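You operate a simulated robot arm through the tools that you are given. There is no shell and no other tool. Be economical: measure what you need, move in short steps, check, and stop when the job is done.

You run a simulated robot arm. Do the job below in one go: nothing can be reset, and whatever is moved stays where it is left.

JOB
Trim the counter rig till a stroke of its bar reads 150 MM.
Fine: prove it by one full stroke after a zero; the bar ends home.

The check looks at the end state, three seconds after you hand in, the way a careful person would. Anything else that was tipped, shoved, dropped, spilled or broken makes it a failure.

ROBOT AND FRAMES
A 7-joint arm with a two-finger parallel gripper, fixed in place. Base frame: the origin is at the foot of the arm, x ahead of it, y to its left, z up. Units: mm, degrees, N and s.
With the tool pointing down near the work surface it reaches from about 220 to 580 mm from the base axis. Its first joint turns from -66.0 to 66.0 degrees. Payload 1.57 kg.
The tool frame sits at the grasp point between the pads (the TCP): z along the fingers, y along the line on which they close. The tips reach 30 mm beyond it. Largest opening 110 mm; finger width 24, thickness 12; the body of the gripper, 48 by 112 mm, starts 78 mm behind the TCP.
Orientation is that of the tool frame in the base frame, as a unit quaternion [x, y, z, w]. With the fingers straight down and closing along the base's y, the tool's x points along the base's -x, its y along +y and its z along -z.

CONTROLS
- The arm moves only by the tool send_rows. Its argument "deltas" is a list that holds one entry, the list of rows, each a list of 6 numbers: the shift along the base's x, y, z in mm, then the turn, a rotation vector about the base's x, y, z in degrees. In form: [[[dx, dy, dz, ax, ay, az], ...]]. A call has 1 to 10 rows; each row shifts and turns the commanded pose from where the row before left it. "fingers" is the finger opening in mm, from 0 to 110, set as the call begins (left out, the last holds). Each row takes 0.2 s and may step no farther than 50 mm and 8.6 degrees from the row before; otherwise, or with a gripper value out of range, the whole call is refused. Where a pose cannot be reached the arm comes as near as it can. A force on the tool above 80 N (or 10 N above the force at the start of the call, whichever is more), or a blocked arm, ends the call early, and 0.2 s more pass. Each finger travels about 108 mm/s and halts on what it meets, pressing with about 40 N; the grip force reading is that of the motor and also rises with nothing between the fingers. The clock runs only during rows and for 0.2 s after the last one: add rows that do not move to give the fingers time. It gives the time, the measured TCP pose, the force on the tool (base axes), the opening and the grip force at its end, in the units of the frame above (readings bear some noise).
- Cameras (640 x 400 px; columns grow to the right, rows downward): "scene" is fixed at [145.5, -379.2, 1407.2]; the picture's right is [0.92, -0.39, 0.00], its down [-0.22, -0.52, -0.83] and it looks along [0.32, 0.76, -0.56] (base axes); focal length 310 px, centre (320, 200). "wrist" rides on the gripper at [-36, 0, -80] in the tool frame; the picture's right is [0.00, -1.00, 0.00], its down [0.97, 0.00, -0.24] and it looks along [0.24, 0.00, 0.97] (tool axes); focal length 218 px, centre (320, 200).
- get_image(camera): a new picture of that camera. It takes no simulated time.
- measure_at(camera, pixels): there is no depth. For up to 12 entries [column, row, z] of the newest picture of that camera ("zoom" is the newest enlarged one), the place [x, y] in the base frame at which the ray of that pixel passes the height z, good to about 2 mm. It takes no simulated time.
- close_up(camera, box): a new picture of the part [left, top, right, bottom] of that camera's present view, enlarged. It takes no simulated time.
- hand_in(): hands the job in; it is judged then, once.

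Keep the steps short. Do not move on a guess: measure, check each grasp and each placing, and mend mistakes. In all there are 80 turns and 54 pictures (those below and enlarged ones count). Leave the gripper open and the arm clear of the work at the hand-in unless told otherwise, and finish with a single line.

The tools are called after "Call:" as name(argument=value, ...) on one line, values as JSON. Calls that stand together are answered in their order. send_rows: Moves the arm, as the interface text tells. Its arguments: {"type":"object","properties":{"deltas":{"type":"array","items":{"type":"array","items":{"type":"array","items":{"type":"number"}}}},"fingers":{"type":"number"}},"required":["deltas"]} The other tools are called the same way: get_image (camera) takes a picture; measure_at (camera, pixels) gives the place at which the rays of pixels pass given heights; close_up (camera, box) takes an enlarged picture of a part of a camera's view; hand_in () hands the job in.

At the start:

```text
time: 0.0
ee_pos: [302.6, 216.3, 1176.4]
orientation: [0.0, 1.0, 0.0, 0.001]
force: [0.3, -0.4, 0.1]
finger_gap: 110.2
grip_force: 0.0
```

scene: 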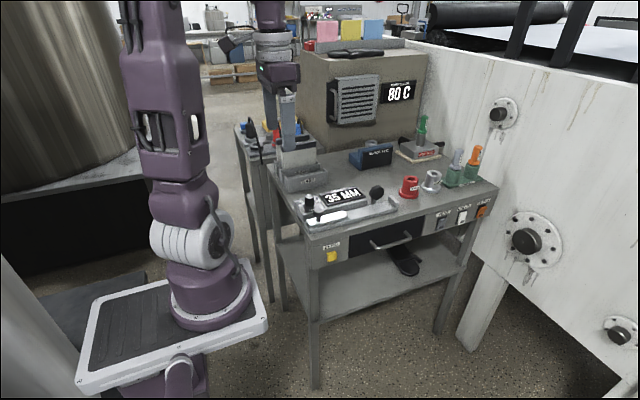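
wrist: 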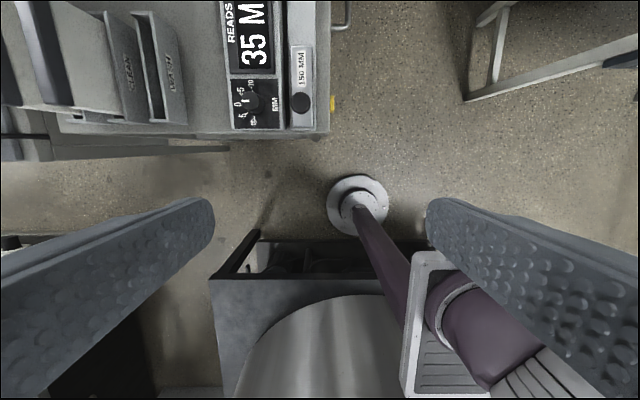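

I see a counter rig on the bench: a display reading "35 MM", a slotted bar and a dial. I'll take enlarged views of it first.

Call:
close_up(camera="scene", box=[270, 160, 430, 260])

Call:
close_up(camera="wrist", box=[180, 0, 372, 140])

```text
4.00 times, centred on (350, 210) of scene
```

zoom: 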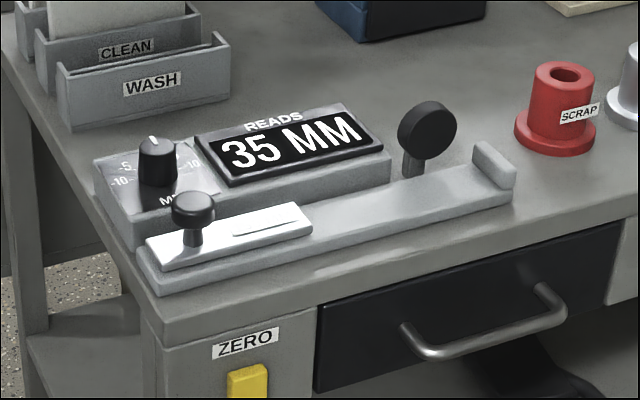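

```text
2.86 times, centred on (276, 70) of wrist
```

zoom: 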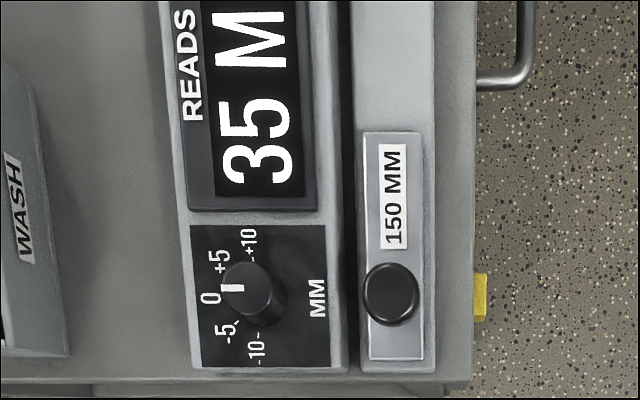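

The bar with its knob (labelled 150 MM) slides along a channel to a stop. The trim dial runs -10 to +10 and sits near 0 to +5, and the yellow ZERO button is on the bench front. Next I'll locate these parts.

Call:
measure_at(camera="zoom", pixels=[[391, 293, 540], [391, 293, 520], [250, 288, 540], [250, 288, 520], [363, 361, 500], [425, 361, 500], [480, 297, 430], [365, 132, 500], [435, 380, 478]])

Call:
close_up(camera="scene", box=[300, 170, 410, 239])

Call:
close_up(camera="scene", box=[310, 190, 510, 315])

```text
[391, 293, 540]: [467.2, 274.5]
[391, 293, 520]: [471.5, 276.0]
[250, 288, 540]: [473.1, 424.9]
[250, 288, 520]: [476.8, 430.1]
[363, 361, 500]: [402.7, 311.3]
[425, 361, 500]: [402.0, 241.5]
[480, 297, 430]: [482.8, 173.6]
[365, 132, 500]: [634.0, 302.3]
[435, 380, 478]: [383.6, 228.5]
```

```text
5.80 times, centred on (355, 204) of scene
```

zoom: 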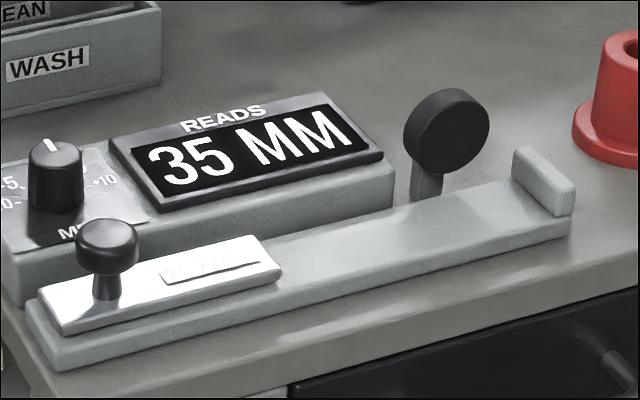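

```text
3.20 times, centred on (410, 252) of scene
```

zoom: 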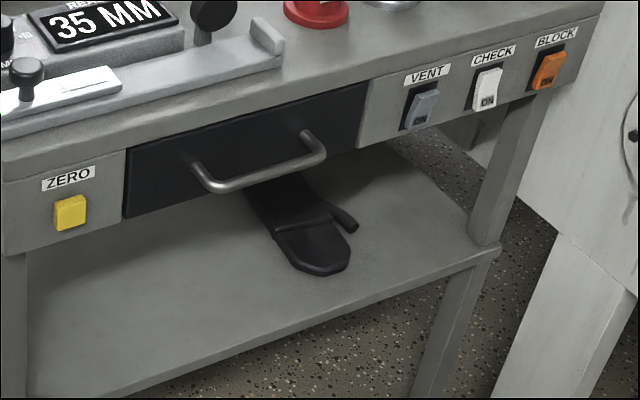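

The sizes look odd, so I'll cross-check by measuring the same points from the scene camera.

Call:
measure_at(camera="zoom", pixels=[[27, 66, 550], [27, 66, 530], [70, 213, 430], [70, 213, 410], [122, 85, 510], [282, 55, 490], [2, 152, 478], [600, 5, 478]])

Call:
measure_at(camera="scene", pixels=[[309, 198, 550], [309, 198, 520], [309, 215, 490], [347, 213, 510], [376, 192, 540], [399, 207, 490], [306, 232, 478], [498, 186, 478], [215, 310, 400], [215, 310, 700]])

```text
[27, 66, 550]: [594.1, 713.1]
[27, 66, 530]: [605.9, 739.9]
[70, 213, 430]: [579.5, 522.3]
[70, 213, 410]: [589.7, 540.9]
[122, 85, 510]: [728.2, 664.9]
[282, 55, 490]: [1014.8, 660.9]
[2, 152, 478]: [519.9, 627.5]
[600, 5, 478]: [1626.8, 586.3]
```

```text
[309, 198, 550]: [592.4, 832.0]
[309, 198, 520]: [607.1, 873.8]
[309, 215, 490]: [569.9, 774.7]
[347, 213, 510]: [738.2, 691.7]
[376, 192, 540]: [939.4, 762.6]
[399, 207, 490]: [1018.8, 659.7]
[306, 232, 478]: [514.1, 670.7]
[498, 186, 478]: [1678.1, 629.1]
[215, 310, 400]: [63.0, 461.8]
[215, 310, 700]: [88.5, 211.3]
```

Combining the knob's rays from both cameras puts its top at z≈895, x≈391, y≈248. That means the bench is well above 478 in this frame. I'll move the arm over the rig at its present height for a second viewpoint.

Call:
send_rows(deltas=[[[35, 12, 0, 0, 0, 0], [35, 12, 0, 0, 0, 0], [35, 12, 0, 0, 0, 0], [0, 0, 0, 0, 0, 0]]])

Call:
get_image(camera="wrist")

```text
time: 1.0
ee_pos: [408.5, 251.6, 1176.9]
orientation: [0.0, 1.0, 0.0, 0.0]
force: [-0.3, 0.9, 0.2]
finger_gap: 110.1
grip_force: 0.1
```

```text
47 pictures are left
```

wrist: 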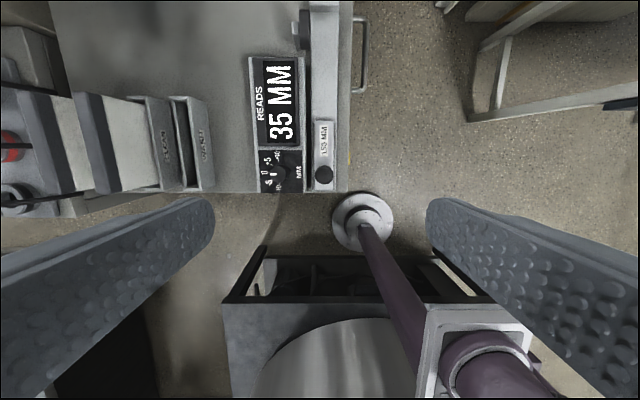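

The parallax agrees: the knob shifted 22 px for 36 mm, so its depth is about 357 and z≈900. I'll enlarge the rig view and measure.

Call:
close_up(camera="wrist", box=[200, 0, 400, 200])

```text
2.00 times, centred on (300, 100) of wrist
```

zoom: 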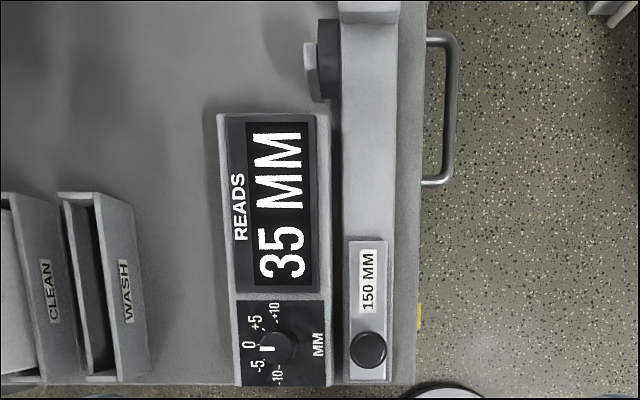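

I'll measure the key points at several assumed heights.

Call:
measure_at(camera="zoom", pixels=[[368, 349, 895], [275, 346, 900], [349, 381, 865], [389, 381, 865], [349, 241, 865], [372, 22, 870], [320, 60, 880], [418, 317, 820], [418, 385, 845], [238, 386, 870], [268, 347, 880]])

Call:
measure_at(camera="scene", pixels=[[317, 200, 895], [317, 206, 870], [309, 194, 910], [309, 194, 890], [331, 257, 800], [331, 257, 820], [306, 232, 845], [347, 213, 865], [399, 207, 860], [376, 192, 890], [318, 198, 895]])

```text
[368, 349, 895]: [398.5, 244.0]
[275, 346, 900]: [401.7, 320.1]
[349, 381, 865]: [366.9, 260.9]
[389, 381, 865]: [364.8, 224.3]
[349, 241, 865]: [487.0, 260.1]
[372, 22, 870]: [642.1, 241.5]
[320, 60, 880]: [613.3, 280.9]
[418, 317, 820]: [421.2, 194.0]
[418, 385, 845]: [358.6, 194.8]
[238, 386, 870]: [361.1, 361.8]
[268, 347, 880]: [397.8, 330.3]
```

```text
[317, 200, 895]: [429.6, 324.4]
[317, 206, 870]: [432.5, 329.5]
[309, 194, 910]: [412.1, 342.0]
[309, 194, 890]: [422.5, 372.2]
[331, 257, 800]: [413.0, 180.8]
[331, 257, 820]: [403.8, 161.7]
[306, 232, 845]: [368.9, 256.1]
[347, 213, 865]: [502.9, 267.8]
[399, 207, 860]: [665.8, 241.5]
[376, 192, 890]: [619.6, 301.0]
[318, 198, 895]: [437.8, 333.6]
```

Knob at about (398, 244), dial about (401, 320), bar x 366–487. The stop is near x≈640, so the stroke is about 150. I'll test the reach at height toward x≈548, then look from lower down.

Call:
send_rows(deltas=[[[35, -2, -30, 0, 0, 0], [35, -2, -30, 0, 0, 0], [35, -2, -30, 0, 0, 0], [35, -2, -30, 0, 0, 0], [0, 0, 0, 0, 0, 0]]])

Call:
get_image(camera="wrist")

```text
time: 2.2
ee_pos: [545.9, 246.2, 1058.5]
orientation: [0.0, 1.0, 0.0, 0.0]
force: [0.6, 0.3, 0.2]
finger_gap: 110.0
grip_force: 0.1
```

```text
45 pictures are left
```

wrist: 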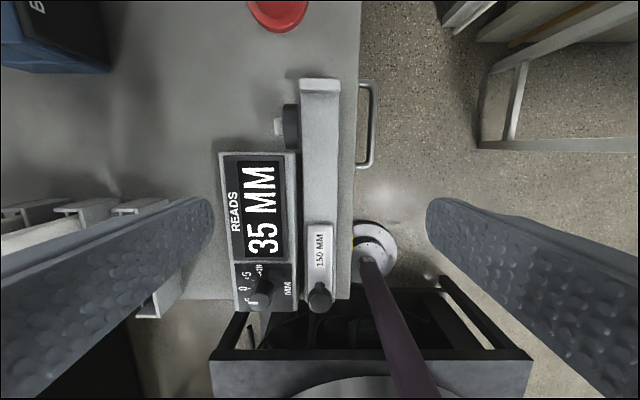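

The reach is fine here (x≈546). I'll enlarge this view and measure again for triangulation.

Call:
close_up(camera="wrist", box=[200, 220, 360, 320])

Call:
measure_at(camera="wrist", pixels=[[321, 293, 895], [321, 293, 905], [262, 286, 905], [321, 86, 870], [290, 126, 890], [290, 103, 890], [290, 103, 910], [302, 95, 865]])

```text
4.00 times, centred on (280, 270) of wrist
```

zoom: 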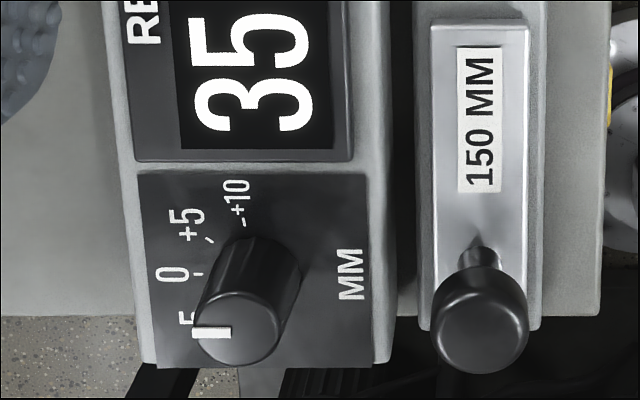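

```text
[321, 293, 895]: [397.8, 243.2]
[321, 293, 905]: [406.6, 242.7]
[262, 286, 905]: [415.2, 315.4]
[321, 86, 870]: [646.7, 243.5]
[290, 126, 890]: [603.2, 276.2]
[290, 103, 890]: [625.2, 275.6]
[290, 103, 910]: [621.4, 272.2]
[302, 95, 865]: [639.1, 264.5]
```

Call:
measure_at(camera="zoom", pixels=[[480, 335, 895], [480, 255, 865], [240, 330, 905], [208, 332, 905], [250, 270, 875], [430, 330, 865], [545, 330, 860], [430, 25, 870], [598, 318, 845], [612, 95, 800]])

```text
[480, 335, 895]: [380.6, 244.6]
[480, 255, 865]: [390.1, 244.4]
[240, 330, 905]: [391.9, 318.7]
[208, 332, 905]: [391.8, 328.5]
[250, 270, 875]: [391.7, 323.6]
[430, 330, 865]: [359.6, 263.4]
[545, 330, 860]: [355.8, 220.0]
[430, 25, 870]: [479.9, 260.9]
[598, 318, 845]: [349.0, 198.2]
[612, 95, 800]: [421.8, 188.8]
```

Results so far:
- **Bar knob:** top near (402, 245, 917).
- **Bar and bench:** bar top z≈880, bench top z≈860.
- **Dial:** about (404, 315, top 920).
- **ZERO button:** about (421, 190, 789), on the front face.

For the button I'll turn the gripper -90° about z so the body clears the bar knob. I'll close the fingers and stand off in front of the bench, still high.

Call:
send_rows(deltas=[[[-12.5, -15, 0, 0, 0, -8.5], [-12.5, -15, 0, 0, 0, -8.5], [-12.5, -15, 0, 0, 0, -8.5], [-12.5, -15, 0, 0, 0, -8.5], [-12.5, -15, 0, 0, 0, -8.5], [-12.5, -15, 0, 0, 0, -8.5], [-12.5, -15, 0, 0, 0, -8.5], [-12.5, -15, 0, 0, 0, -8.5], [-12.5, -15, 0, 0, 0, -8.5], [-12.5, -15, 0, 0, 0, -8.5]]], fingers=0)

Call:
get_image(camera="wrist")

```text
time: 4.4
ee_pos: [422.2, 93.5, 1057.1]
orientation: [0.677, 0.736, 0.0, 0.001]
force: [0.1, 0.2, 0.1]
finger_gap: 0.0
grip_force: 21.3
```

```text
43 pictures are left
```

wrist: 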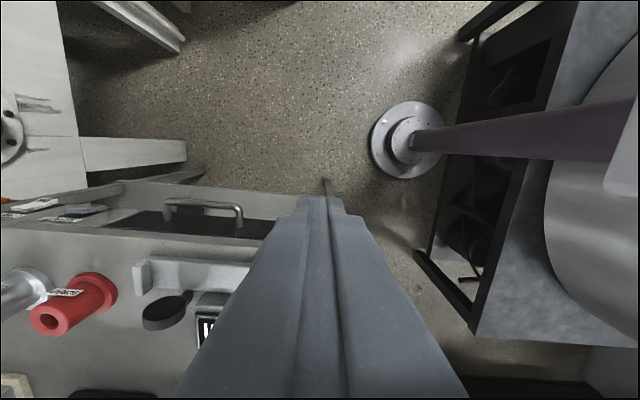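

The gripper is closed and turned. I'll finish the turn and go down in front of the bench at y≈120, well clear of it, then look.

Call:
send_rows(deltas=[[[0, 5, -40, 0, 0, -5], [0, 5, -45, 0, 0, 0], [0, 5, -45, 0, 0, 0], [0, 5, -45, 0, 0, 0], [0, 5, -40, 0, 0, 0], [0, 0, -30, 0, 0, 0], [0, 0, 0, 0, 0, 0]]])

Call:
get_image(camera="wrist")

Call:
close_up(camera="scene", box=[270, 160, 430, 280])

```text
time: 6.0
ee_pos: [422.8, 118.5, 811.3]
orientation: [0.707, 0.707, 0.0, 0.0]
force: [0.3, 0.1, -0.5]
finger_gap: 0.4
grip_force: 21.3
```

```text
42 pictures are left
```

wrist: 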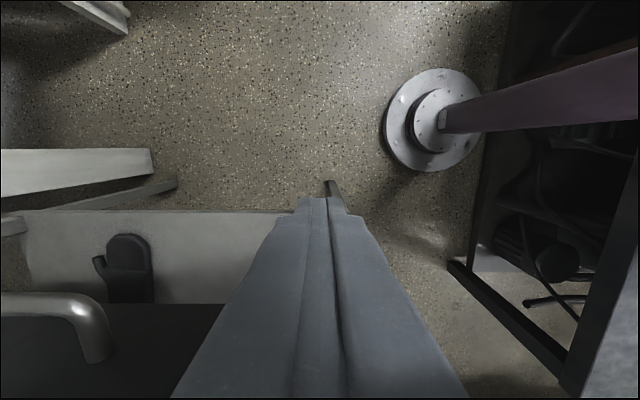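

```text
3.33 times, centred on (350, 220) of scene
```

zoom: 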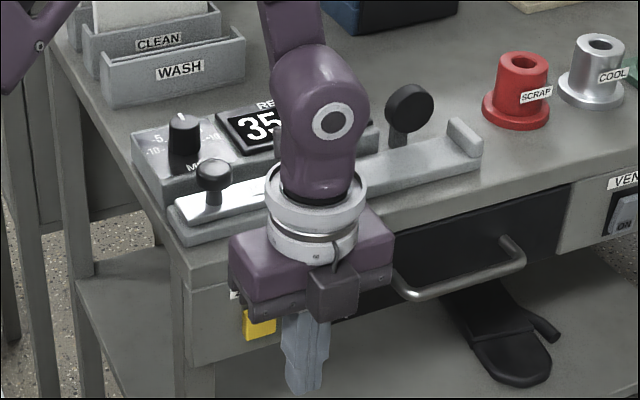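

Projected forward, the fingertips line up with the button at (258, 325) in the zoom. I'll lower 9 mm so the finger covers it and approach to y≈160.

Call:
send_rows(deltas=[[[0, 10, -9, 0, 0, 0], [0, 15, 0, 0, 0, 0], [0, 15, 0, 0, 0, 0], [0, 0, 0, 0, 0, 0]]])

Call:
close_up(camera="scene", box=[290, 200, 400, 270])

```text
time: 7.0
ee_pos: [424.9, 159.2, 803.7]
orientation: [0.707, 0.707, 0.0, 0.0]
force: [0.8, 0.3, 0.6]
finger_gap: 0.0
grip_force: 21.4
```

```text
5.71 times, centred on (345, 235) of scene
```

zoom: 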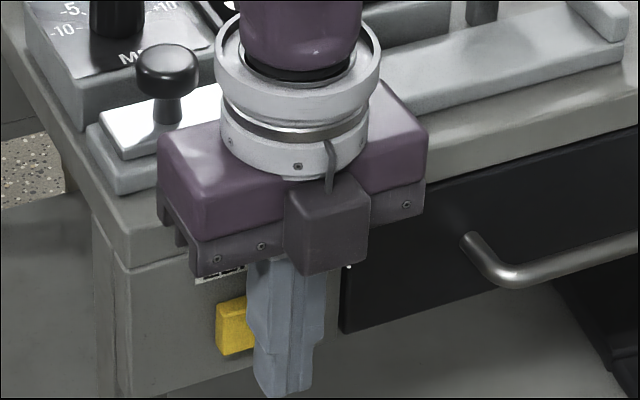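

The finger is in line with the yellow button. I'll push in small steps along +y and watch the force.

Call:
send_rows(deltas=[[[-2, 4, 0, 0, 0, 0], [-1, 4, 0, 0, 0, 0], [0, 3, 0, 0, 0, 0], [0, 0, 0, 0, 0, 0]]])

Call:
close_up(camera="scene", box=[290, 170, 400, 270])

```text
time: 8.0
ee_pos: [419.7, 170.2, 804.3]
orientation: [0.707, 0.707, -0.001, 0.001]
force: [0.3, -0.3, 0.6]
finger_gap: 0.1
grip_force: 21.8
```

```text
4.00 times, centred on (345, 220) of scene
```

zoom: 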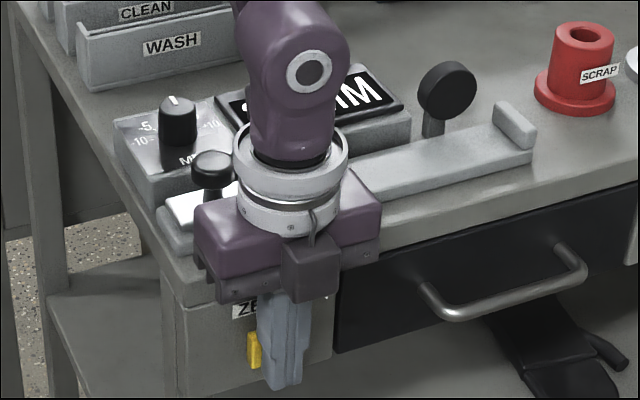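

No contact yet. I'll continue in 2 mm steps.

Call:
send_rows(deltas=[[[0, 2, 0, 0, 0, 0], [0, 2, 0, 0, 0, 0], [0, 2, 0, 0, 0, 0]]])

```text
time: 8.8
ee_pos: [417.9, 177.5, 802.5]
orientation: [0.707, 0.707, 0.0, 0.0]
force: [0.3, -0.4, 0.2]
finger_gap: 0.3
grip_force: 21.5
```

Call:
send_rows(deltas=[[[0, 2, 0, 0, 0, 0], [0, 2, 0, 0, 0, 0], [0, 2, 0, 0, 0, 0]]])

Call:
close_up(camera="scene", box=[290, 170, 400, 270])

```text
time: 9.6
ee_pos: [419.9, 182.7, 803.2]
orientation: [0.707, 0.707, 0.0, 0.001]
force: [-3.5, -9.5, 3.0]
finger_gap: 0.0
grip_force: 21.2
```

```text
4.00 times, centred on (345, 220) of scene
```

zoom: 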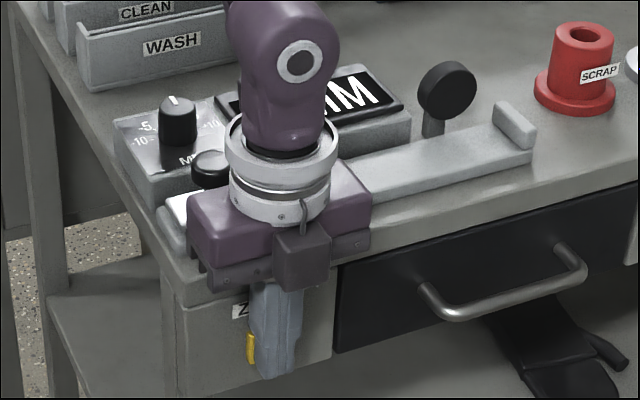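

Contact: about 9.5 N against the button. I'll press a bit further, then look at the display.

Call:
send_rows(deltas=[[[0, 2, 0, 0, 0, 0], [0, 1, 0, 0, 0, 0], [0, 0, 0, 0, 0, 0]]])

```text
time: 10.4
ee_pos: [419.9, 184.5, 802.9]
orientation: [0.707, 0.708, -0.001, 0.001]
force: [-3.6, -21.3, -4.4]
finger_gap: 0.0
grip_force: 21.2
```

Force rose to 21 N. I'll back off now and check the display.

Call:
send_rows(deltas=[[[0, -20, 0, 0, 0, 0], [0, -25, 0, 0, 0, 0], [0, -25, 0, 0, 0, 0], [0, 0, 0, 0, 0, 0]]])

Call:
close_up(camera="scene", box=[290, 170, 400, 270])

```text
time: 11.4
ee_pos: [420.0, 115.6, 801.2]
orientation: [0.707, 0.707, 0.0, 0.0]
force: [0.3, -0.7, 0.5]
finger_gap: 0.0
grip_force: 21.7
```

```text
4.00 times, centred on (345, 220) of scene
```

zoom: 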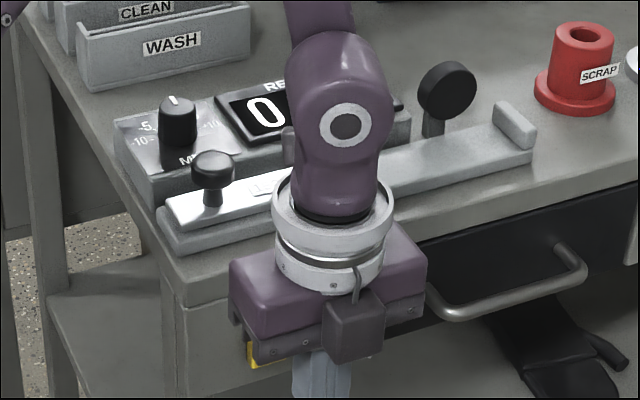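

Display now reads 0. Next I'll rise, turn back 90° and open the fingers, heading above the bar knob at about (402, 245).

Call:
send_rows(deltas=[[[0, 0, 45, 0, 0, 0], [0, 0, 45, 0, 0, 0], [0, 0, 45, 0, 0, 0], [0, 0, 45, 0, 0, 0], [0, 0, 30, 0, 0, 0]]])

Call:
send_rows(deltas=[[[-2, 13, 0, 0, 0, 8.5], [-2, 13, 0, 0, 0, 8.5], [-2, 13, 0, 0, 0, 8.5], [-2, 13, 0, 0, 0, 8.5], [-2, 13, 0, 0, 0, 8.5], [-2, 13, 0, 0, 0, 8.5], [-2, 13, 0, 0, 0, 8.5], [-2, 13, 0, 0, 0, 8.5], [-2, 13, 0, 0, 0, 8.5], [0, 12, 0, 0, 0, 8.5]]], fingers=70)

Call:
send_rows(deltas=[[[0, 0, 0, 0, 0, 5], [0, 0, 0, 0, 0, 0]]])

Call:
get_image(camera="wrist")

```text
time: 12.6
ee_pos: [420.7, 114.9, 1014.6]
orientation: [0.707, 0.707, 0.0, -0.001]
force: [-0.1, -0.9, 0.4]
finger_gap: 0.1
grip_force: 21.0
```

```text
time: 14.8
ee_pos: [402.2, 245.3, 1013.6]
orientation: [0.042, 0.999, 0.0, 0.0]
force: [0.2, -0.4, 0.1]
finger_gap: 70.0
grip_force: 0.1
```

```text
time: 15.4
ee_pos: [401.6, 244.3, 1012.5]
orientation: [-0.001, 1.0, 0.0, 0.001]
force: [0.2, 0.4, -0.3]
finger_gap: 70.2
grip_force: 0.0
```

```text
36 pictures are left
```

wrist: 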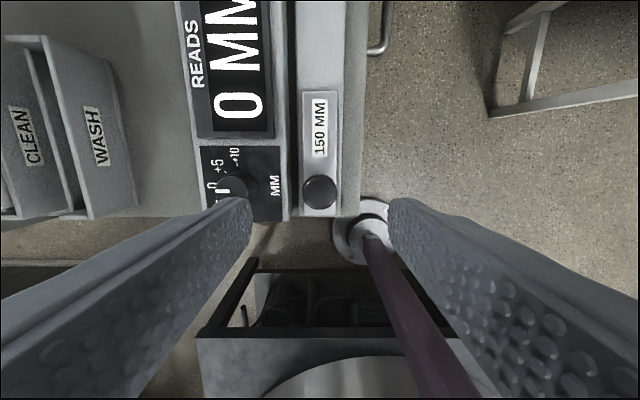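

I'll measure the knob and the counter box edge from here to choose the gap and the depth.

Call:
measure_at(camera="wrist", pixels=[[320, 191, 915], [303, 190, 915], [337, 190, 915], [280, 215, 880], [280, 215, 890], [249, 190, 915], [217, 188, 915], [303, 215, 878], [340, 215, 878]])

Call:
close_up(camera="wrist", box=[190, 120, 350, 220])

```text
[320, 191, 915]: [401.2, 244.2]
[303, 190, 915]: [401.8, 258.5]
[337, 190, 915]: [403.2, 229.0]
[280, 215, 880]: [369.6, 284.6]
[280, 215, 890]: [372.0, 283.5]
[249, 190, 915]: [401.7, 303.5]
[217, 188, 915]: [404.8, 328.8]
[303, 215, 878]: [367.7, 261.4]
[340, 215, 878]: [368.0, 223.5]
```

```text
4.00 times, centred on (270, 170) of wrist
```

zoom: 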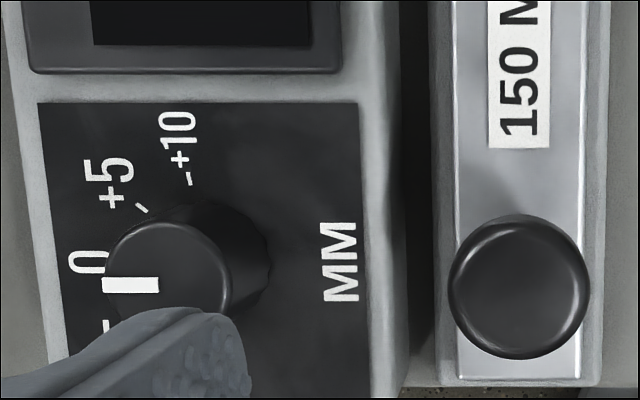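

Knob: 30 mm wide, centre (402, 244). The box edge is at y≈284. With a 46 mm gap the left finger passes between them, so I'll go down to TCP z≈925 (tips at 895, above the bar).

Call:
send_rows(deltas=[[[0, 0, 0, 0, 0, 0], [0, 0, -30, 0, 0, 0], [0, 0, -25, 0, 0, 0], [0, 0, -20, 0, 0, 0], [0, 0, -12, 0, 0, 0], [0, 0, 0, 0, 0, 0]]], fingers=46)

Call:
close_up(camera="scene", box=[270, 160, 410, 250])

```text
time: 16.8
ee_pos: [402.7, 244.9, 925.3]
orientation: [0.0, 1.0, 0.0, 0.0]
force: [0.2, 0.8, 0.0]
finger_gap: 45.9
grip_force: 0.0
```

```text
4.44 times, centred on (340, 205) of scene
```

zoom: 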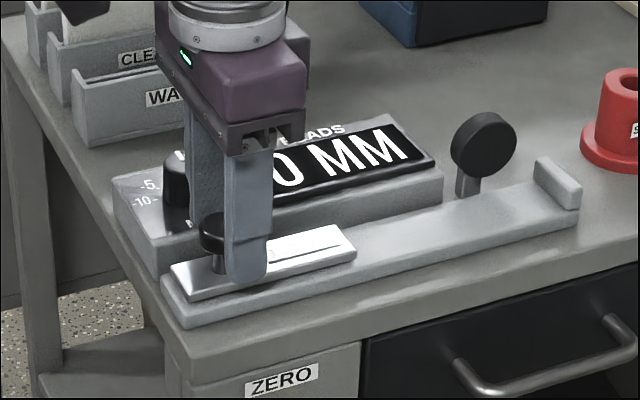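

The fingers straddle the knob head. Closing on it.

Call:
send_rows(deltas=[[[0, 0, 0, 0, 0, 0], [0, 0, 0, 0, 0, 0]]], fingers=24)

```text
time: 17.4
ee_pos: [402.4, 244.9, 924.9]
orientation: [0.0, 1.0, 0.001, 0.0]
force: [-0.4, 2.2, -5.0]
finger_gap: 29.5
grip_force: 38.8
```

Gripped at 29.5 mm. I'll push the bar 140 mm along +x in moderate steps.

Call:
send_rows(deltas=[[[14, 0, 0, 0, 0, 0], [14, 0, 0, 0, 0, 0], [14, 0, 0, 0, 0, 0], [14, 0, 0, 0, 0, 0], [14, 0, 0, 0, 0, 0], [14, 0, 0, 0, 0, 0], [14, 0, 0, 0, 0, 0], [14, 0, 0, 0, 0, 0], [14, 0, 0, 0, 0, 0], [14, 0, 0, 0, 0, 0]]])

Call:
close_up(camera="scene", box=[270, 160, 430, 260])

```text
time: 19.6
ee_pos: [541.8, 244.1, 925.6]
orientation: [0.0, 1.0, -0.001, 0.0]
force: [-1.3, -9.9, -13.6]
finger_gap: 29.5
grip_force: 39.1
```

```text
4.00 times, centred on (350, 210) of scene
```

zoom: 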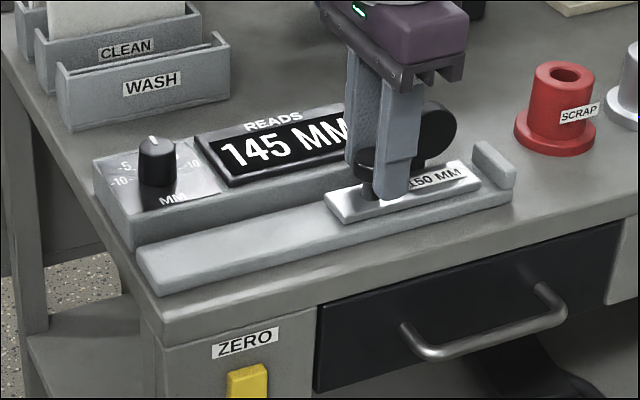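

145 MM at 139.5 mm of travel. I'll go on to the end stop in small steps.

Call:
send_rows(deltas=[[[4, 0, 0, 0, 0, 0], [3, 0, 0, 0, 0, 0], [2, 0, 0, 0, 0, 0], [1, 0, 0, 0, 0, 0], [1, 0, 0, 0, 0, 0], [0, 0, 0, 0, 0, 0]]])

Call:
close_up(camera="scene", box=[270, 160, 430, 260])

```text
time: 21.0
ee_pos: [554.8, 244.6, 926.1]
orientation: [0.0, 1.0, 0.001, -0.001]
force: [-11.4, -7.0, -3.3]
finger_gap: 29.5
grip_force: 38.9
```

```text
4.00 times, centred on (350, 210) of scene
```

zoom: 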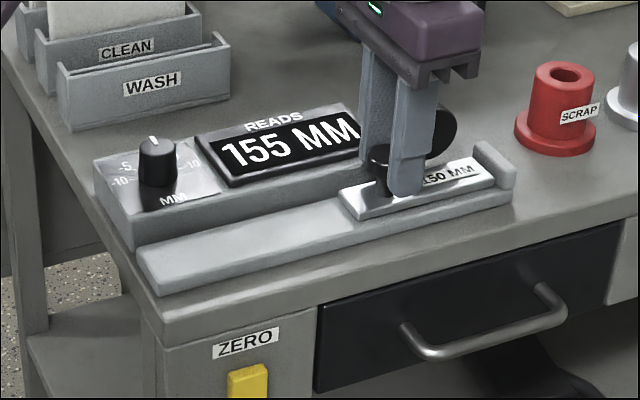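

155 MM with 11 N resisting. I'll push 1 mm more to confirm it's the stop.

Call:
send_rows(deltas=[[[1, 0, 0, 0, 0, 0], [0, 0, 0, 0, 0, 0]]])

Call:
close_up(camera="scene", box=[320, 180, 420, 240])

```text
time: 21.6
ee_pos: [553.5, 244.4, 925.1]
orientation: [0.0, 1.0, -0.001, -0.001]
force: [-22.2, -4.5, -2.4]
finger_gap: 29.5
grip_force: 39.0
```

```text
6.40 times, centred on (370, 210) of scene
```

zoom: 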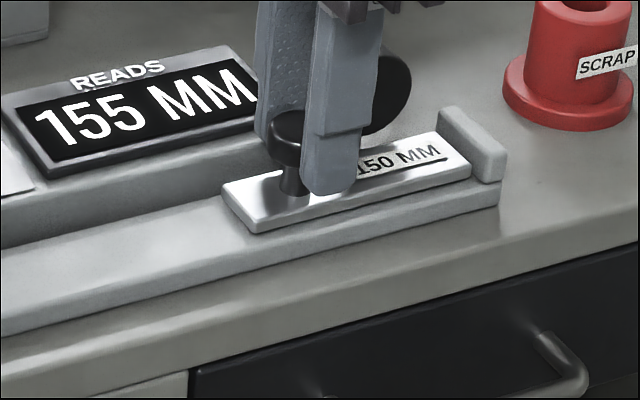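

The bar is at the stop and the stroke reads 155, so the trim must drop by 5. Bringing the bar back home now.

Call:
send_rows(deltas=[[[-15, 0, 0, 0, 0, 0], [-15, 0, 0, 0, 0, 0], [-15, 0, 0, 0, 0, 0], [-15, 0, 0, 0, 0, 0], [-15, 0, 0, 0, 0, 0], [-15, 0, 0, 0, 0, 0], [-15, 0, 0, 0, 0, 0], [-15, 0, 0, 0, 0, 0], [-15, 0, 0, 0, 0, 0], [-13, 0, 0, 0, 0, 0]]])

Call:
send_rows(deltas=[[[-1, 0, 0, 0, 0, 0], [-1, 0, 0, 0, 0, 0], [-1, 0, 0, 0, 0, 0], [0, 0, 0, 0, 0, 0]]])

Call:
close_up(camera="scene", box=[270, 160, 410, 250])

```text
time: 23.8
ee_pos: [404.7, 245.5, 926.4]
orientation: [0.0, 1.0, 0.0, -0.001]
force: [-0.4, 6.9, -22.5]
finger_gap: 29.4
grip_force: 39.3
```

```text
time: 24.8
ee_pos: [401.8, 245.9, 925.1]
orientation: [-0.001, 1.0, -0.001, -0.001]
force: [0.1, 0.5, -30.1]
finger_gap: 29.3
grip_force: 38.6
```

```text
4.44 times, centred on (340, 205) of scene
```

zoom: 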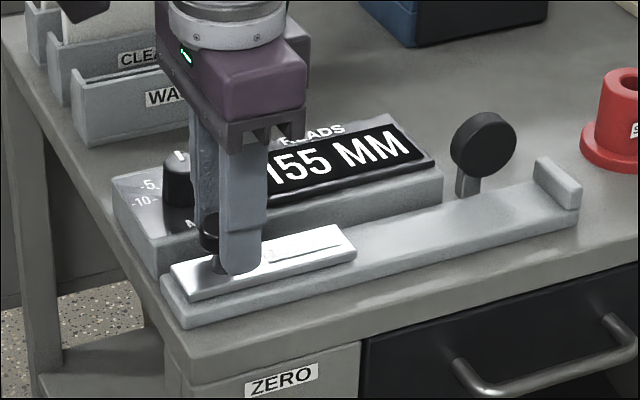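

The counter holds 155 on return. I'll nudge toward home to confirm the home stop.

Call:
send_rows(deltas=[[[-1, 0, 0, 0, 0, 0], [-0.5, 0, 0, 0, 0, 0], [0, 0, 0, 0, 0, 0]]])

```text
time: 25.6
ee_pos: [403.7, 244.0, 925.5]
orientation: [0.0, 1.0, 0.001, 0.001]
force: [5.5, 2.1, -18.0]
finger_gap: 29.4
grip_force: 38.7
```

The home stop resists with +5.5 N, so the bar is home. I'll release, rise and go above the dial to view its ticks.

Call:
send_rows(deltas=[[[0.5, 0, 0, 0, 0, 0], [0, 0, 0, 0, 0, 0]]], fingers=46)

Call:
send_rows(deltas=[[[0, 0, 30, 0, 0, 0], [0, 0, 40, 0, 0, 0], [0, 0, 20, 0, 0, 0]]])

Call:
send_rows(deltas=[[[5, 35, 0, 0, 0, 0], [5, 35, 0, 0, 0, 0], [0, 0, 0, 0, 0, 0]]], fingers=100)

Call:
close_up(camera="wrist", box=[240, 130, 400, 230])

```text
time: 26.2
ee_pos: [401.8, 245.4, 925.5]
orientation: [0.0, 1.0, -0.001, 0.0]
force: [1.0, -0.4, 0.1]
finger_gap: 45.9
grip_force: 0.1
```

```text
time: 27.0
ee_pos: [401.8, 245.1, 1015.5]
orientation: [0.0, 1.0, 0.0, 0.0]
force: [0.7, 0.0, -0.2]
finger_gap: 46.0
grip_force: 0.0
```

```text
time: 27.8
ee_pos: [413.0, 316.2, 1015.9]
orientation: [0.0, 1.0, 0.0, 0.0]
force: [0.3, -0.4, 0.8]
finger_gap: 100.0
grip_force: 0.0
```

```text
4.00 times, centred on (320, 180) of wrist
```

zoom: 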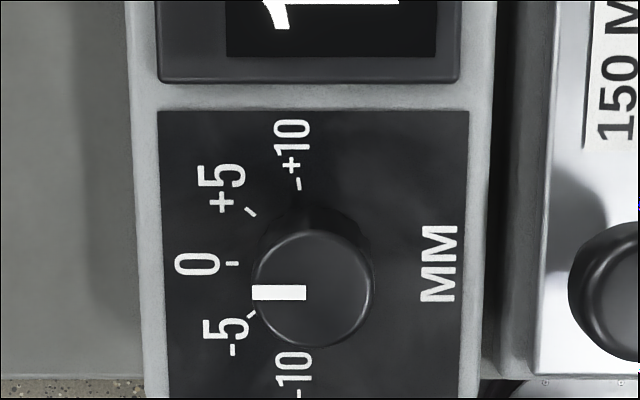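

Ticks: 0 at (232, 263), -5 at (250, 315) and +5 at (250, 211). They centre on (316, 263), so 5 mm is about 40°, with minus counter-clockwise (a +z turn). The pointer is at 0. I'll measure the dial's centre.

Call:
measure_at(camera="zoom", pixels=[[313, 288, 920], [313, 288, 915], [252, 288, 920], [374, 288, 920], [316, 263, 890], [316, 263, 885], [160, 112, 888], [470, 112, 888]])

```text
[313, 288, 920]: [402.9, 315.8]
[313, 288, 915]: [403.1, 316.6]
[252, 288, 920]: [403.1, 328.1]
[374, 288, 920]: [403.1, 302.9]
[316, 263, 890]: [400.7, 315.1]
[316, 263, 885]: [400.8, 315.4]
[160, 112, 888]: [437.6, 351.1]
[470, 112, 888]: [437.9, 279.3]
```

Dial centre is about (402, 315.5), top z≈920. I'll centre over it with a 50 mm gap and lower to TCP z≈930 (tips ≈900, above the panel).

Call:
send_rows(deltas=[[[-10.5, -0.5, 0, 0, 0, 0], [0, 0, -30, 0, 0, 0], [0, 0, -30, 0, 0, 0], [0, 0, -16, 0, 0, 0], [0, 0, -10, 0, 0, 0], [0, 0, 0, 0, 0, 0]]], fingers=48)

Call:
close_up(camera="scene", box=[270, 160, 390, 235])

Call:
get_image(camera="wrist")

```text
time: 29.2
ee_pos: [402.2, 314.2, 929.6]
orientation: [0.0, 1.0, 0.0, 0.001]
force: [0.5, -0.2, 0.0]
finger_gap: 48.0
grip_force: 0.0
```

```text
5.33 times, centred on (330, 198) of scene
```

zoom: 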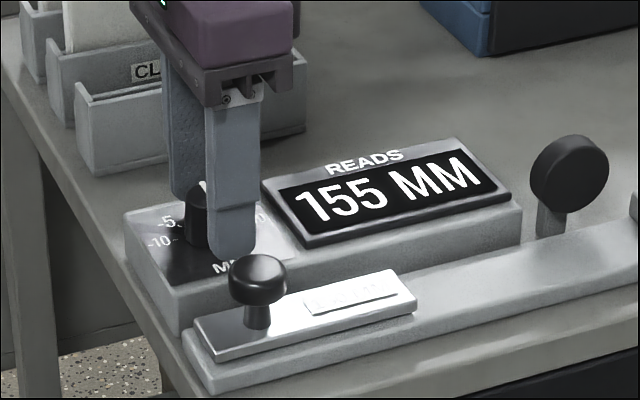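

```text
27 pictures are left
```

wrist: 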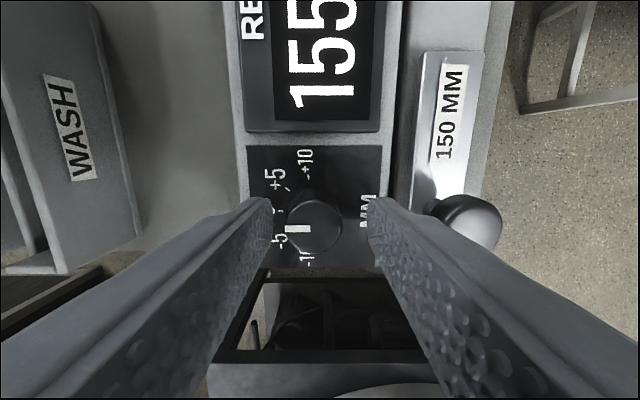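

The dial sits about 2 mm to the +y side of the finger midline. I'll shift 1.5 mm and close.

Call:
send_rows(deltas=[[[0, 1.5, 0, 0, 0, 0], [0, 0, 0, 0, 0, 0]]])

Call:
send_rows(deltas=[[[0, 0, 0, 0, 0, 0], [0, 0, 0, 0, 0, 0]]], fingers=18)

```text
time: 29.8
ee_pos: [402.3, 315.8, 930.8]
orientation: [0.0, 1.0, -0.001, 0.0]
force: [-0.5, 0.5, -0.4]
finger_gap: 47.9
grip_force: 0.1
```

```text
time: 30.4
ee_pos: [402.8, 317.3, 930.5]
orientation: [0.0, 1.0, 0.001, 0.0]
force: [1.5, 11.4, -5.5]
finger_gap: 26.8
grip_force: 38.0
```

Gripped at 26.8 mm with an 11 N side force toward +y. I'll ease 1 mm that way, then turn +40° about z.

Call:
send_rows(deltas=[[[0, 1, 0, 0, 0, 0], [0, 0, 0, 0, 0, 0]]])

Call:
send_rows(deltas=[[[0, 0, 0, 0, 0, 6], [0, 0, 0, 0, 0, 7], [0, 0, 0, 0, 0, 7], [0, 0, 0, 0, 0, 7], [0, 0, 0, 0, 0, 7], [0, 0, 0, 0, 0, 6], [0, 0, 0, 0, 0, 0]]])

Call:
get_image(camera="wrist")

```text
time: 31.0
ee_pos: [401.8, 316.7, 930.4]
orientation: [0.0, 1.0, 0.0, 0.0]
force: [0.8, 6.5, 0.4]
finger_gap: 27.0
grip_force: 37.5
```

```text
time: 32.6
ee_pos: [402.7, 316.9, 930.6]
orientation: [-0.343, 0.939, 0.001, 0.001]
force: [9.9, 3.8, 7.5]
finger_gap: 27.0
grip_force: 37.6
```

```text
26 pictures are left
```

wrist: 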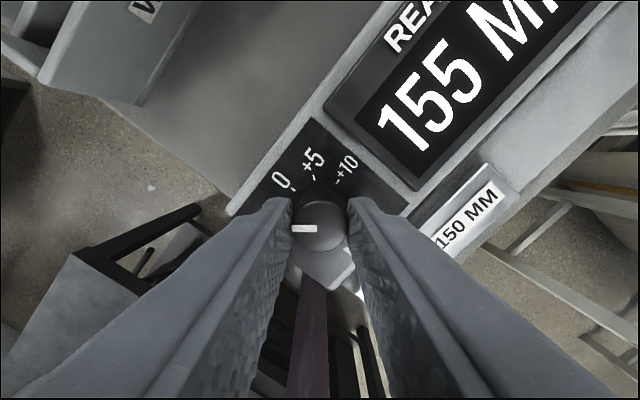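

The dial turned with the grip. I'll release, rise, and turn the gripper back to see the pointer.

Call:
send_rows(deltas=[[[0, 0, 0, 0, 0, 0], [0, 0, 0, 0, 0, 0], [0, 0, 20, 0, 0, 0], [0, 0, 35, 0, 0, 0], [0, 0, 30, 0, 0, 0]]], fingers=48)

Call:
send_rows(deltas=[[[2, 0, 0, 0, 0, -7], [2, 0, 0, 0, 0, -7], [2, 0, 0, 0, 0, -7], [2, 0, 0, 0, 0, -7], [2, 0, 0, 0, 0, -7], [0, 0, 0, 0, 0, -5], [0, 0, 0, 0, 0, 0]]], fingers=100)

Call:
close_up(camera="wrist", box=[240, 130, 400, 230])

```text
time: 33.8
ee_pos: [403.4, 318.1, 1012.8]
orientation: [-0.342, 0.94, 0.0, 0.0]
force: [1.9, -0.3, 0.1]
finger_gap: 48.1
grip_force: 0.0
```

```text
time: 35.4
ee_pos: [412.0, 317.1, 1015.1]
orientation: [0.001, 1.0, 0.0, -0.001]
force: [-0.5, -0.9, -0.2]
finger_gap: 99.7
grip_force: 0.1
```

```text
4.00 times, centred on (320, 180) of wrist
```

zoom: 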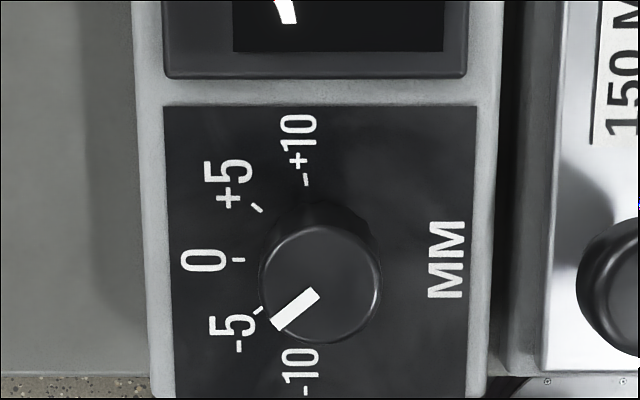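

The pointer now sits at about 41°, on the -5 tick. Next I'll zero again: go over the bench front with the gripper turned and closed.

Call:
send_rows(deltas=[[[1, -20, 0, 0, 0, -8.5], [1, -20, 0, 0, 0, -8.5], [1, -20, 0, 0, 0, -8.5], [1, -20, 0, 0, 0, -8.5], [1, -20, 0, 0, 0, -8.5], [1, -20, 0, 0, 0, -8.5], [1, -20, 0, 0, 0, -8.5], [1, -20, 0, 0, 0, -8.5], [0, -20, 0, 0, 0, -8.5], [0, -22, 0, 0, 0, -8.5]]], fingers=0)

Call:
send_rows(deltas=[[[0, 0, 0, 0, 0, -5], [0, 0, -45, 0, 0, 0], [0, 0, -45, 0, 0, 0], [0, 0, -45, 0, 0, 0], [0, 0, -40, 0, 0, 0], [0, 0, -37, 0, 0, 0], [0, 0, 0, 0, 0, 0]]])

```text
time: 37.6
ee_pos: [420.3, 115.7, 1014.9]
orientation: [0.676, 0.737, 0.0, 0.0]
force: [0.7, -0.1, -0.3]
finger_gap: 0.0
grip_force: 21.3
```

```text
time: 39.2
ee_pos: [416.6, 115.1, 800.3]
orientation: [0.707, 0.707, 0.0, 0.0]
force: [-0.1, -0.5, -0.5]
finger_gap: 0.0
grip_force: 20.9
```

At (≈418, 115, 802). I'll approach the button and press to about the same y (≈184) as before.

Call:
send_rows(deltas=[[[1, 20, 1, 0, 0, 0], [0, 20, 0, 0, 0, 0], [0, 15, 0, 0, 0, 0], [0, 7, 0, 0, 0, 0], [0, 3, 0, 0, 0, 0], [0, 2, 0, 0, 0, 0], [0, 2, 0, 0, 0, 0], [0, 0, 0, 0, 0, 0]]])

```text
time: 41.0
ee_pos: [418.7, 183.2, 803.6]
orientation: [0.707, 0.707, -0.001, 0.0]
force: [-5.4, -14.5, 3.4]
finger_gap: 0.0
grip_force: 21.7
```

Call:
send_rows(deltas=[[[0, 1, 0, 0, 0, 0], [0, 0.5, 0, 0, 0, 0], [0, 0, 0, 0, 0, 0]]])

Call:
send_rows(deltas=[[[0, -20, 0, 0, 0, 0], [0, -25, 0, 0, 0, 0], [0, -25, 0, 0, 0, 0], [0, 0, 0, 0, 0, 0]]])

Call:
close_up(camera="scene", box=[290, 170, 400, 240])

```text
time: 41.8
ee_pos: [420.4, 184.4, 803.5]
orientation: [0.707, 0.707, -0.001, 0.0]
force: [-7.8, -20.9, 2.2]
finger_gap: 0.2
grip_force: 20.9
```

```text
time: 42.8
ee_pos: [419.6, 115.4, 804.7]
orientation: [0.707, 0.707, 0.0, 0.0]
force: [0.6, -0.3, 0.7]
finger_gap: 0.0
grip_force: 21.0
```

```text
5.71 times, centred on (345, 205) of scene
```

zoom: 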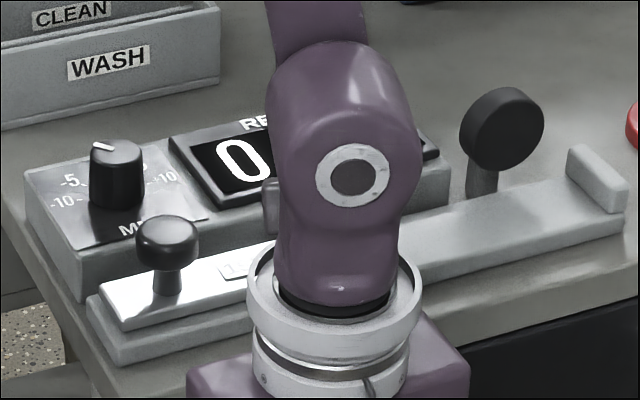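

Zeroed. I'll go back above the bar knob with the gripper turned back.

Call:
send_rows(deltas=[[[0, 0, 45, 0, 0, 0], [0, 0, 45, 0, 0, 0], [0, 0, 45, 0, 0, 0], [0, 0, 45, 0, 0, 0], [0, 0, 30, 0, 0, 0]]])

Call:
send_rows(deltas=[[[-2, 13, 0, 0, 0, 8.5], [-2, 13, 0, 0, 0, 8.5], [-2, 13, 0, 0, 0, 8.5], [-2, 13, 0, 0, 0, 8.5], [-2, 13, 0, 0, 0, 8.5], [-2, 13, 0, 0, 0, 8.5], [-2, 13, 0, 0, 0, 8.5], [-2, 13, 0, 0, 0, 8.5], [-1, 13, 0, 0, 0, 8.5], [0, 12, 0, 0, 0, 8.5]]], fingers=46)

Call:
send_rows(deltas=[[[0, 0, 0, 0, 0, 5], [0, 0, 0, 0, 0, 0], [0, 0, 0, 0, 0, 0]]])

Call:
get_image(camera="wrist")

```text
time: 44.0
ee_pos: [419.9, 113.8, 1015.0]
orientation: [0.707, 0.708, 0.001, 0.0]
force: [0.3, 0.2, -0.5]
finger_gap: 0.0
grip_force: 20.9
```

```text
time: 46.2
ee_pos: [403.4, 244.2, 1013.5]
orientation: [0.043, 0.999, 0.0, 0.0]
force: [-0.8, 0.0, -0.4]
finger_gap: 46.1
grip_force: 0.1
```

```text
time: 47.0
ee_pos: [404.3, 244.5, 1014.2]
orientation: [-0.001, 1.0, 0.0, 0.0]
force: [-0.5, 0.0, 0.3]
finger_gap: 45.9
grip_force: 0.3
```

```text
23 pictures are left
```

wrist: 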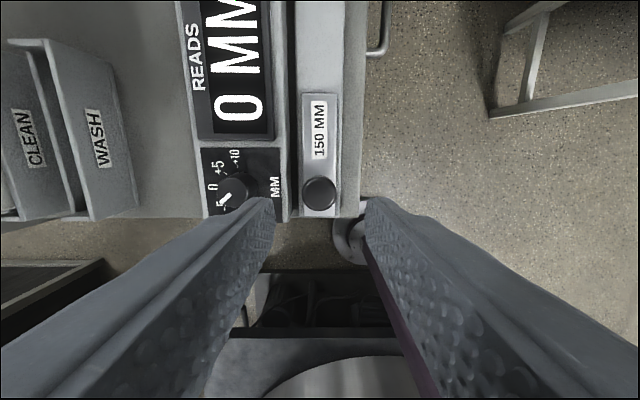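

The knob is centred between the fingers and the display reads 0. I'll lower and grip, taking out 1 mm in x.

Call:
send_rows(deltas=[[[-1, 0, -30, 0, 0, 0], [0, 0, -28, 0, 0, 0], [0, 0, -20, 0, 0, 0], [0, 0, -10, 0, 0, 0], [0, 0, 0, 0, 0, 0]]])

Call:
send_rows(deltas=[[[0, 0, 0, 0, 0, 0], [0, 0, 0, 0, 0, 0]]], fingers=24)

```text
time: 48.2
ee_pos: [401.9, 244.5, 925.4]
orientation: [0.0, 1.0, 0.0, 0.0]
force: [0.4, 0.4, 0.5]
finger_gap: 46.2
grip_force: 0.1
```

```text
time: 48.8
ee_pos: [401.8, 245.0, 925.9]
orientation: [0.001, 1.0, 0.001, 0.0]
force: [0.3, 3.7, -6.6]
finger_gap: 29.6
grip_force: 38.8
```

Gripped. Full stroke: 140 mm, then small steps to the stop.

Call:
send_rows(deltas=[[[14, 0, 0, 0, 0, 0], [14, 0, 0, 0, 0, 0], [14, 0, 0, 0, 0, 0], [14, 0, 0, 0, 0, 0], [14, 0, 0, 0, 0, 0], [14, 0, 0, 0, 0, 0], [14, 0, 0, 0, 0, 0], [14, 0, 0, 0, 0, 0], [14, 0, 0, 0, 0, 0], [14, 0, 0, 0, 0, 0]]])

Call:
send_rows(deltas=[[[4, 0, 0, 0, 0, 0], [3, 0, 0, 0, 0, 0], [2, 0, 0, 0, 0, 0], [1, 0, 0, 0, 0, 0], [1, 0, 0, 0, 0, 0], [1, 0, 0, 0, 0, 0], [0, 0, 0, 0, 0, 0]]])

Call:
close_up(camera="scene", box=[320, 180, 420, 240])

```text
time: 51.0
ee_pos: [544.1, 244.9, 925.8]
orientation: [0.0, 1.0, -0.001, 0.0]
force: [-0.8, 4.8, 10.3]
finger_gap: 29.7
grip_force: 39.2
```

```text
time: 52.6
ee_pos: [553.3, 245.3, 926.4]
orientation: [0.0, 1.0, 0.0, -0.001]
force: [-20.9, 4.4, 18.1]
finger_gap: 29.6
grip_force: 39.0
```

```text
6.40 times, centred on (370, 210) of scene
```

zoom: 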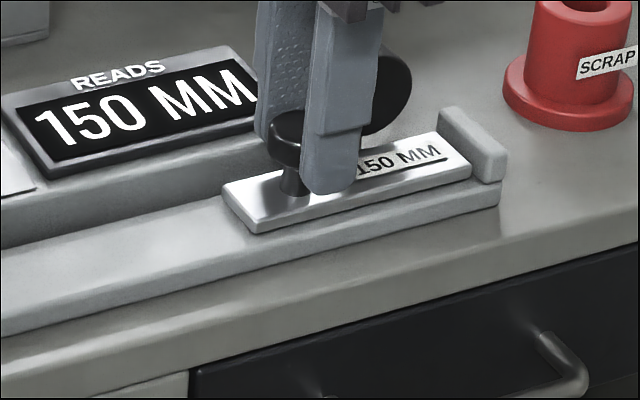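

150 MM with the bar at the stop (21 N). Now back home.

Call:
send_rows(deltas=[[[-15, 0, 0, 0, 0, 0], [-15, 0, 0, 0, 0, 0], [-15, 0, 0, 0, 0, 0], [-15, 0, 0, 0, 0, 0], [-15, 0, 0, 0, 0, 0], [-15, 0, 0, 0, 0, 0], [-15, 0, 0, 0, 0, 0], [-15, 0, 0, 0, 0, 0], [-15, 0, 0, 0, 0, 0], [-13, 0, 0, 0, 0, 0]]])

Call:
send_rows(deltas=[[[-1, 0, 0, 0, 0, 0], [-1, 0, 0, 0, 0, 0], [-1, 0, 0, 0, 0, 0], [-1, 0, 0, 0, 0, 0], [0, 0, 0, 0, 0, 0]]])

```text
time: 54.8
ee_pos: [406.0, 244.7, 925.6]
orientation: [-0.001, 1.0, 0.001, 0.0]
force: [1.6, 23.6, -20.2]
finger_gap: 29.7
grip_force: 39.5
```

```text
time: 56.0
ee_pos: [403.5, 245.6, 926.2]
orientation: [0.0, 1.0, 0.0, 0.0]
force: [0.6, 26.0, -15.3]
finger_gap: 29.6
grip_force: 39.1
```

No home resistance yet. I'll nudge further in 0.5 mm steps.

Call:
send_rows(deltas=[[[-0.5, 0, 0, 0, 0, 0], [-0.5, 0, 0, 0, 0, 0], [-0.5, 0, 0, 0, 0, 0], [0, 0, 0, 0, 0, 0]]])

```text
time: 57.0
ee_pos: [402.6, 244.0, 926.6]
orientation: [0.0, 1.0, 0.001, 0.001]
force: [11.6, 20.2, -6.3]
finger_gap: 29.2
grip_force: 38.5
```

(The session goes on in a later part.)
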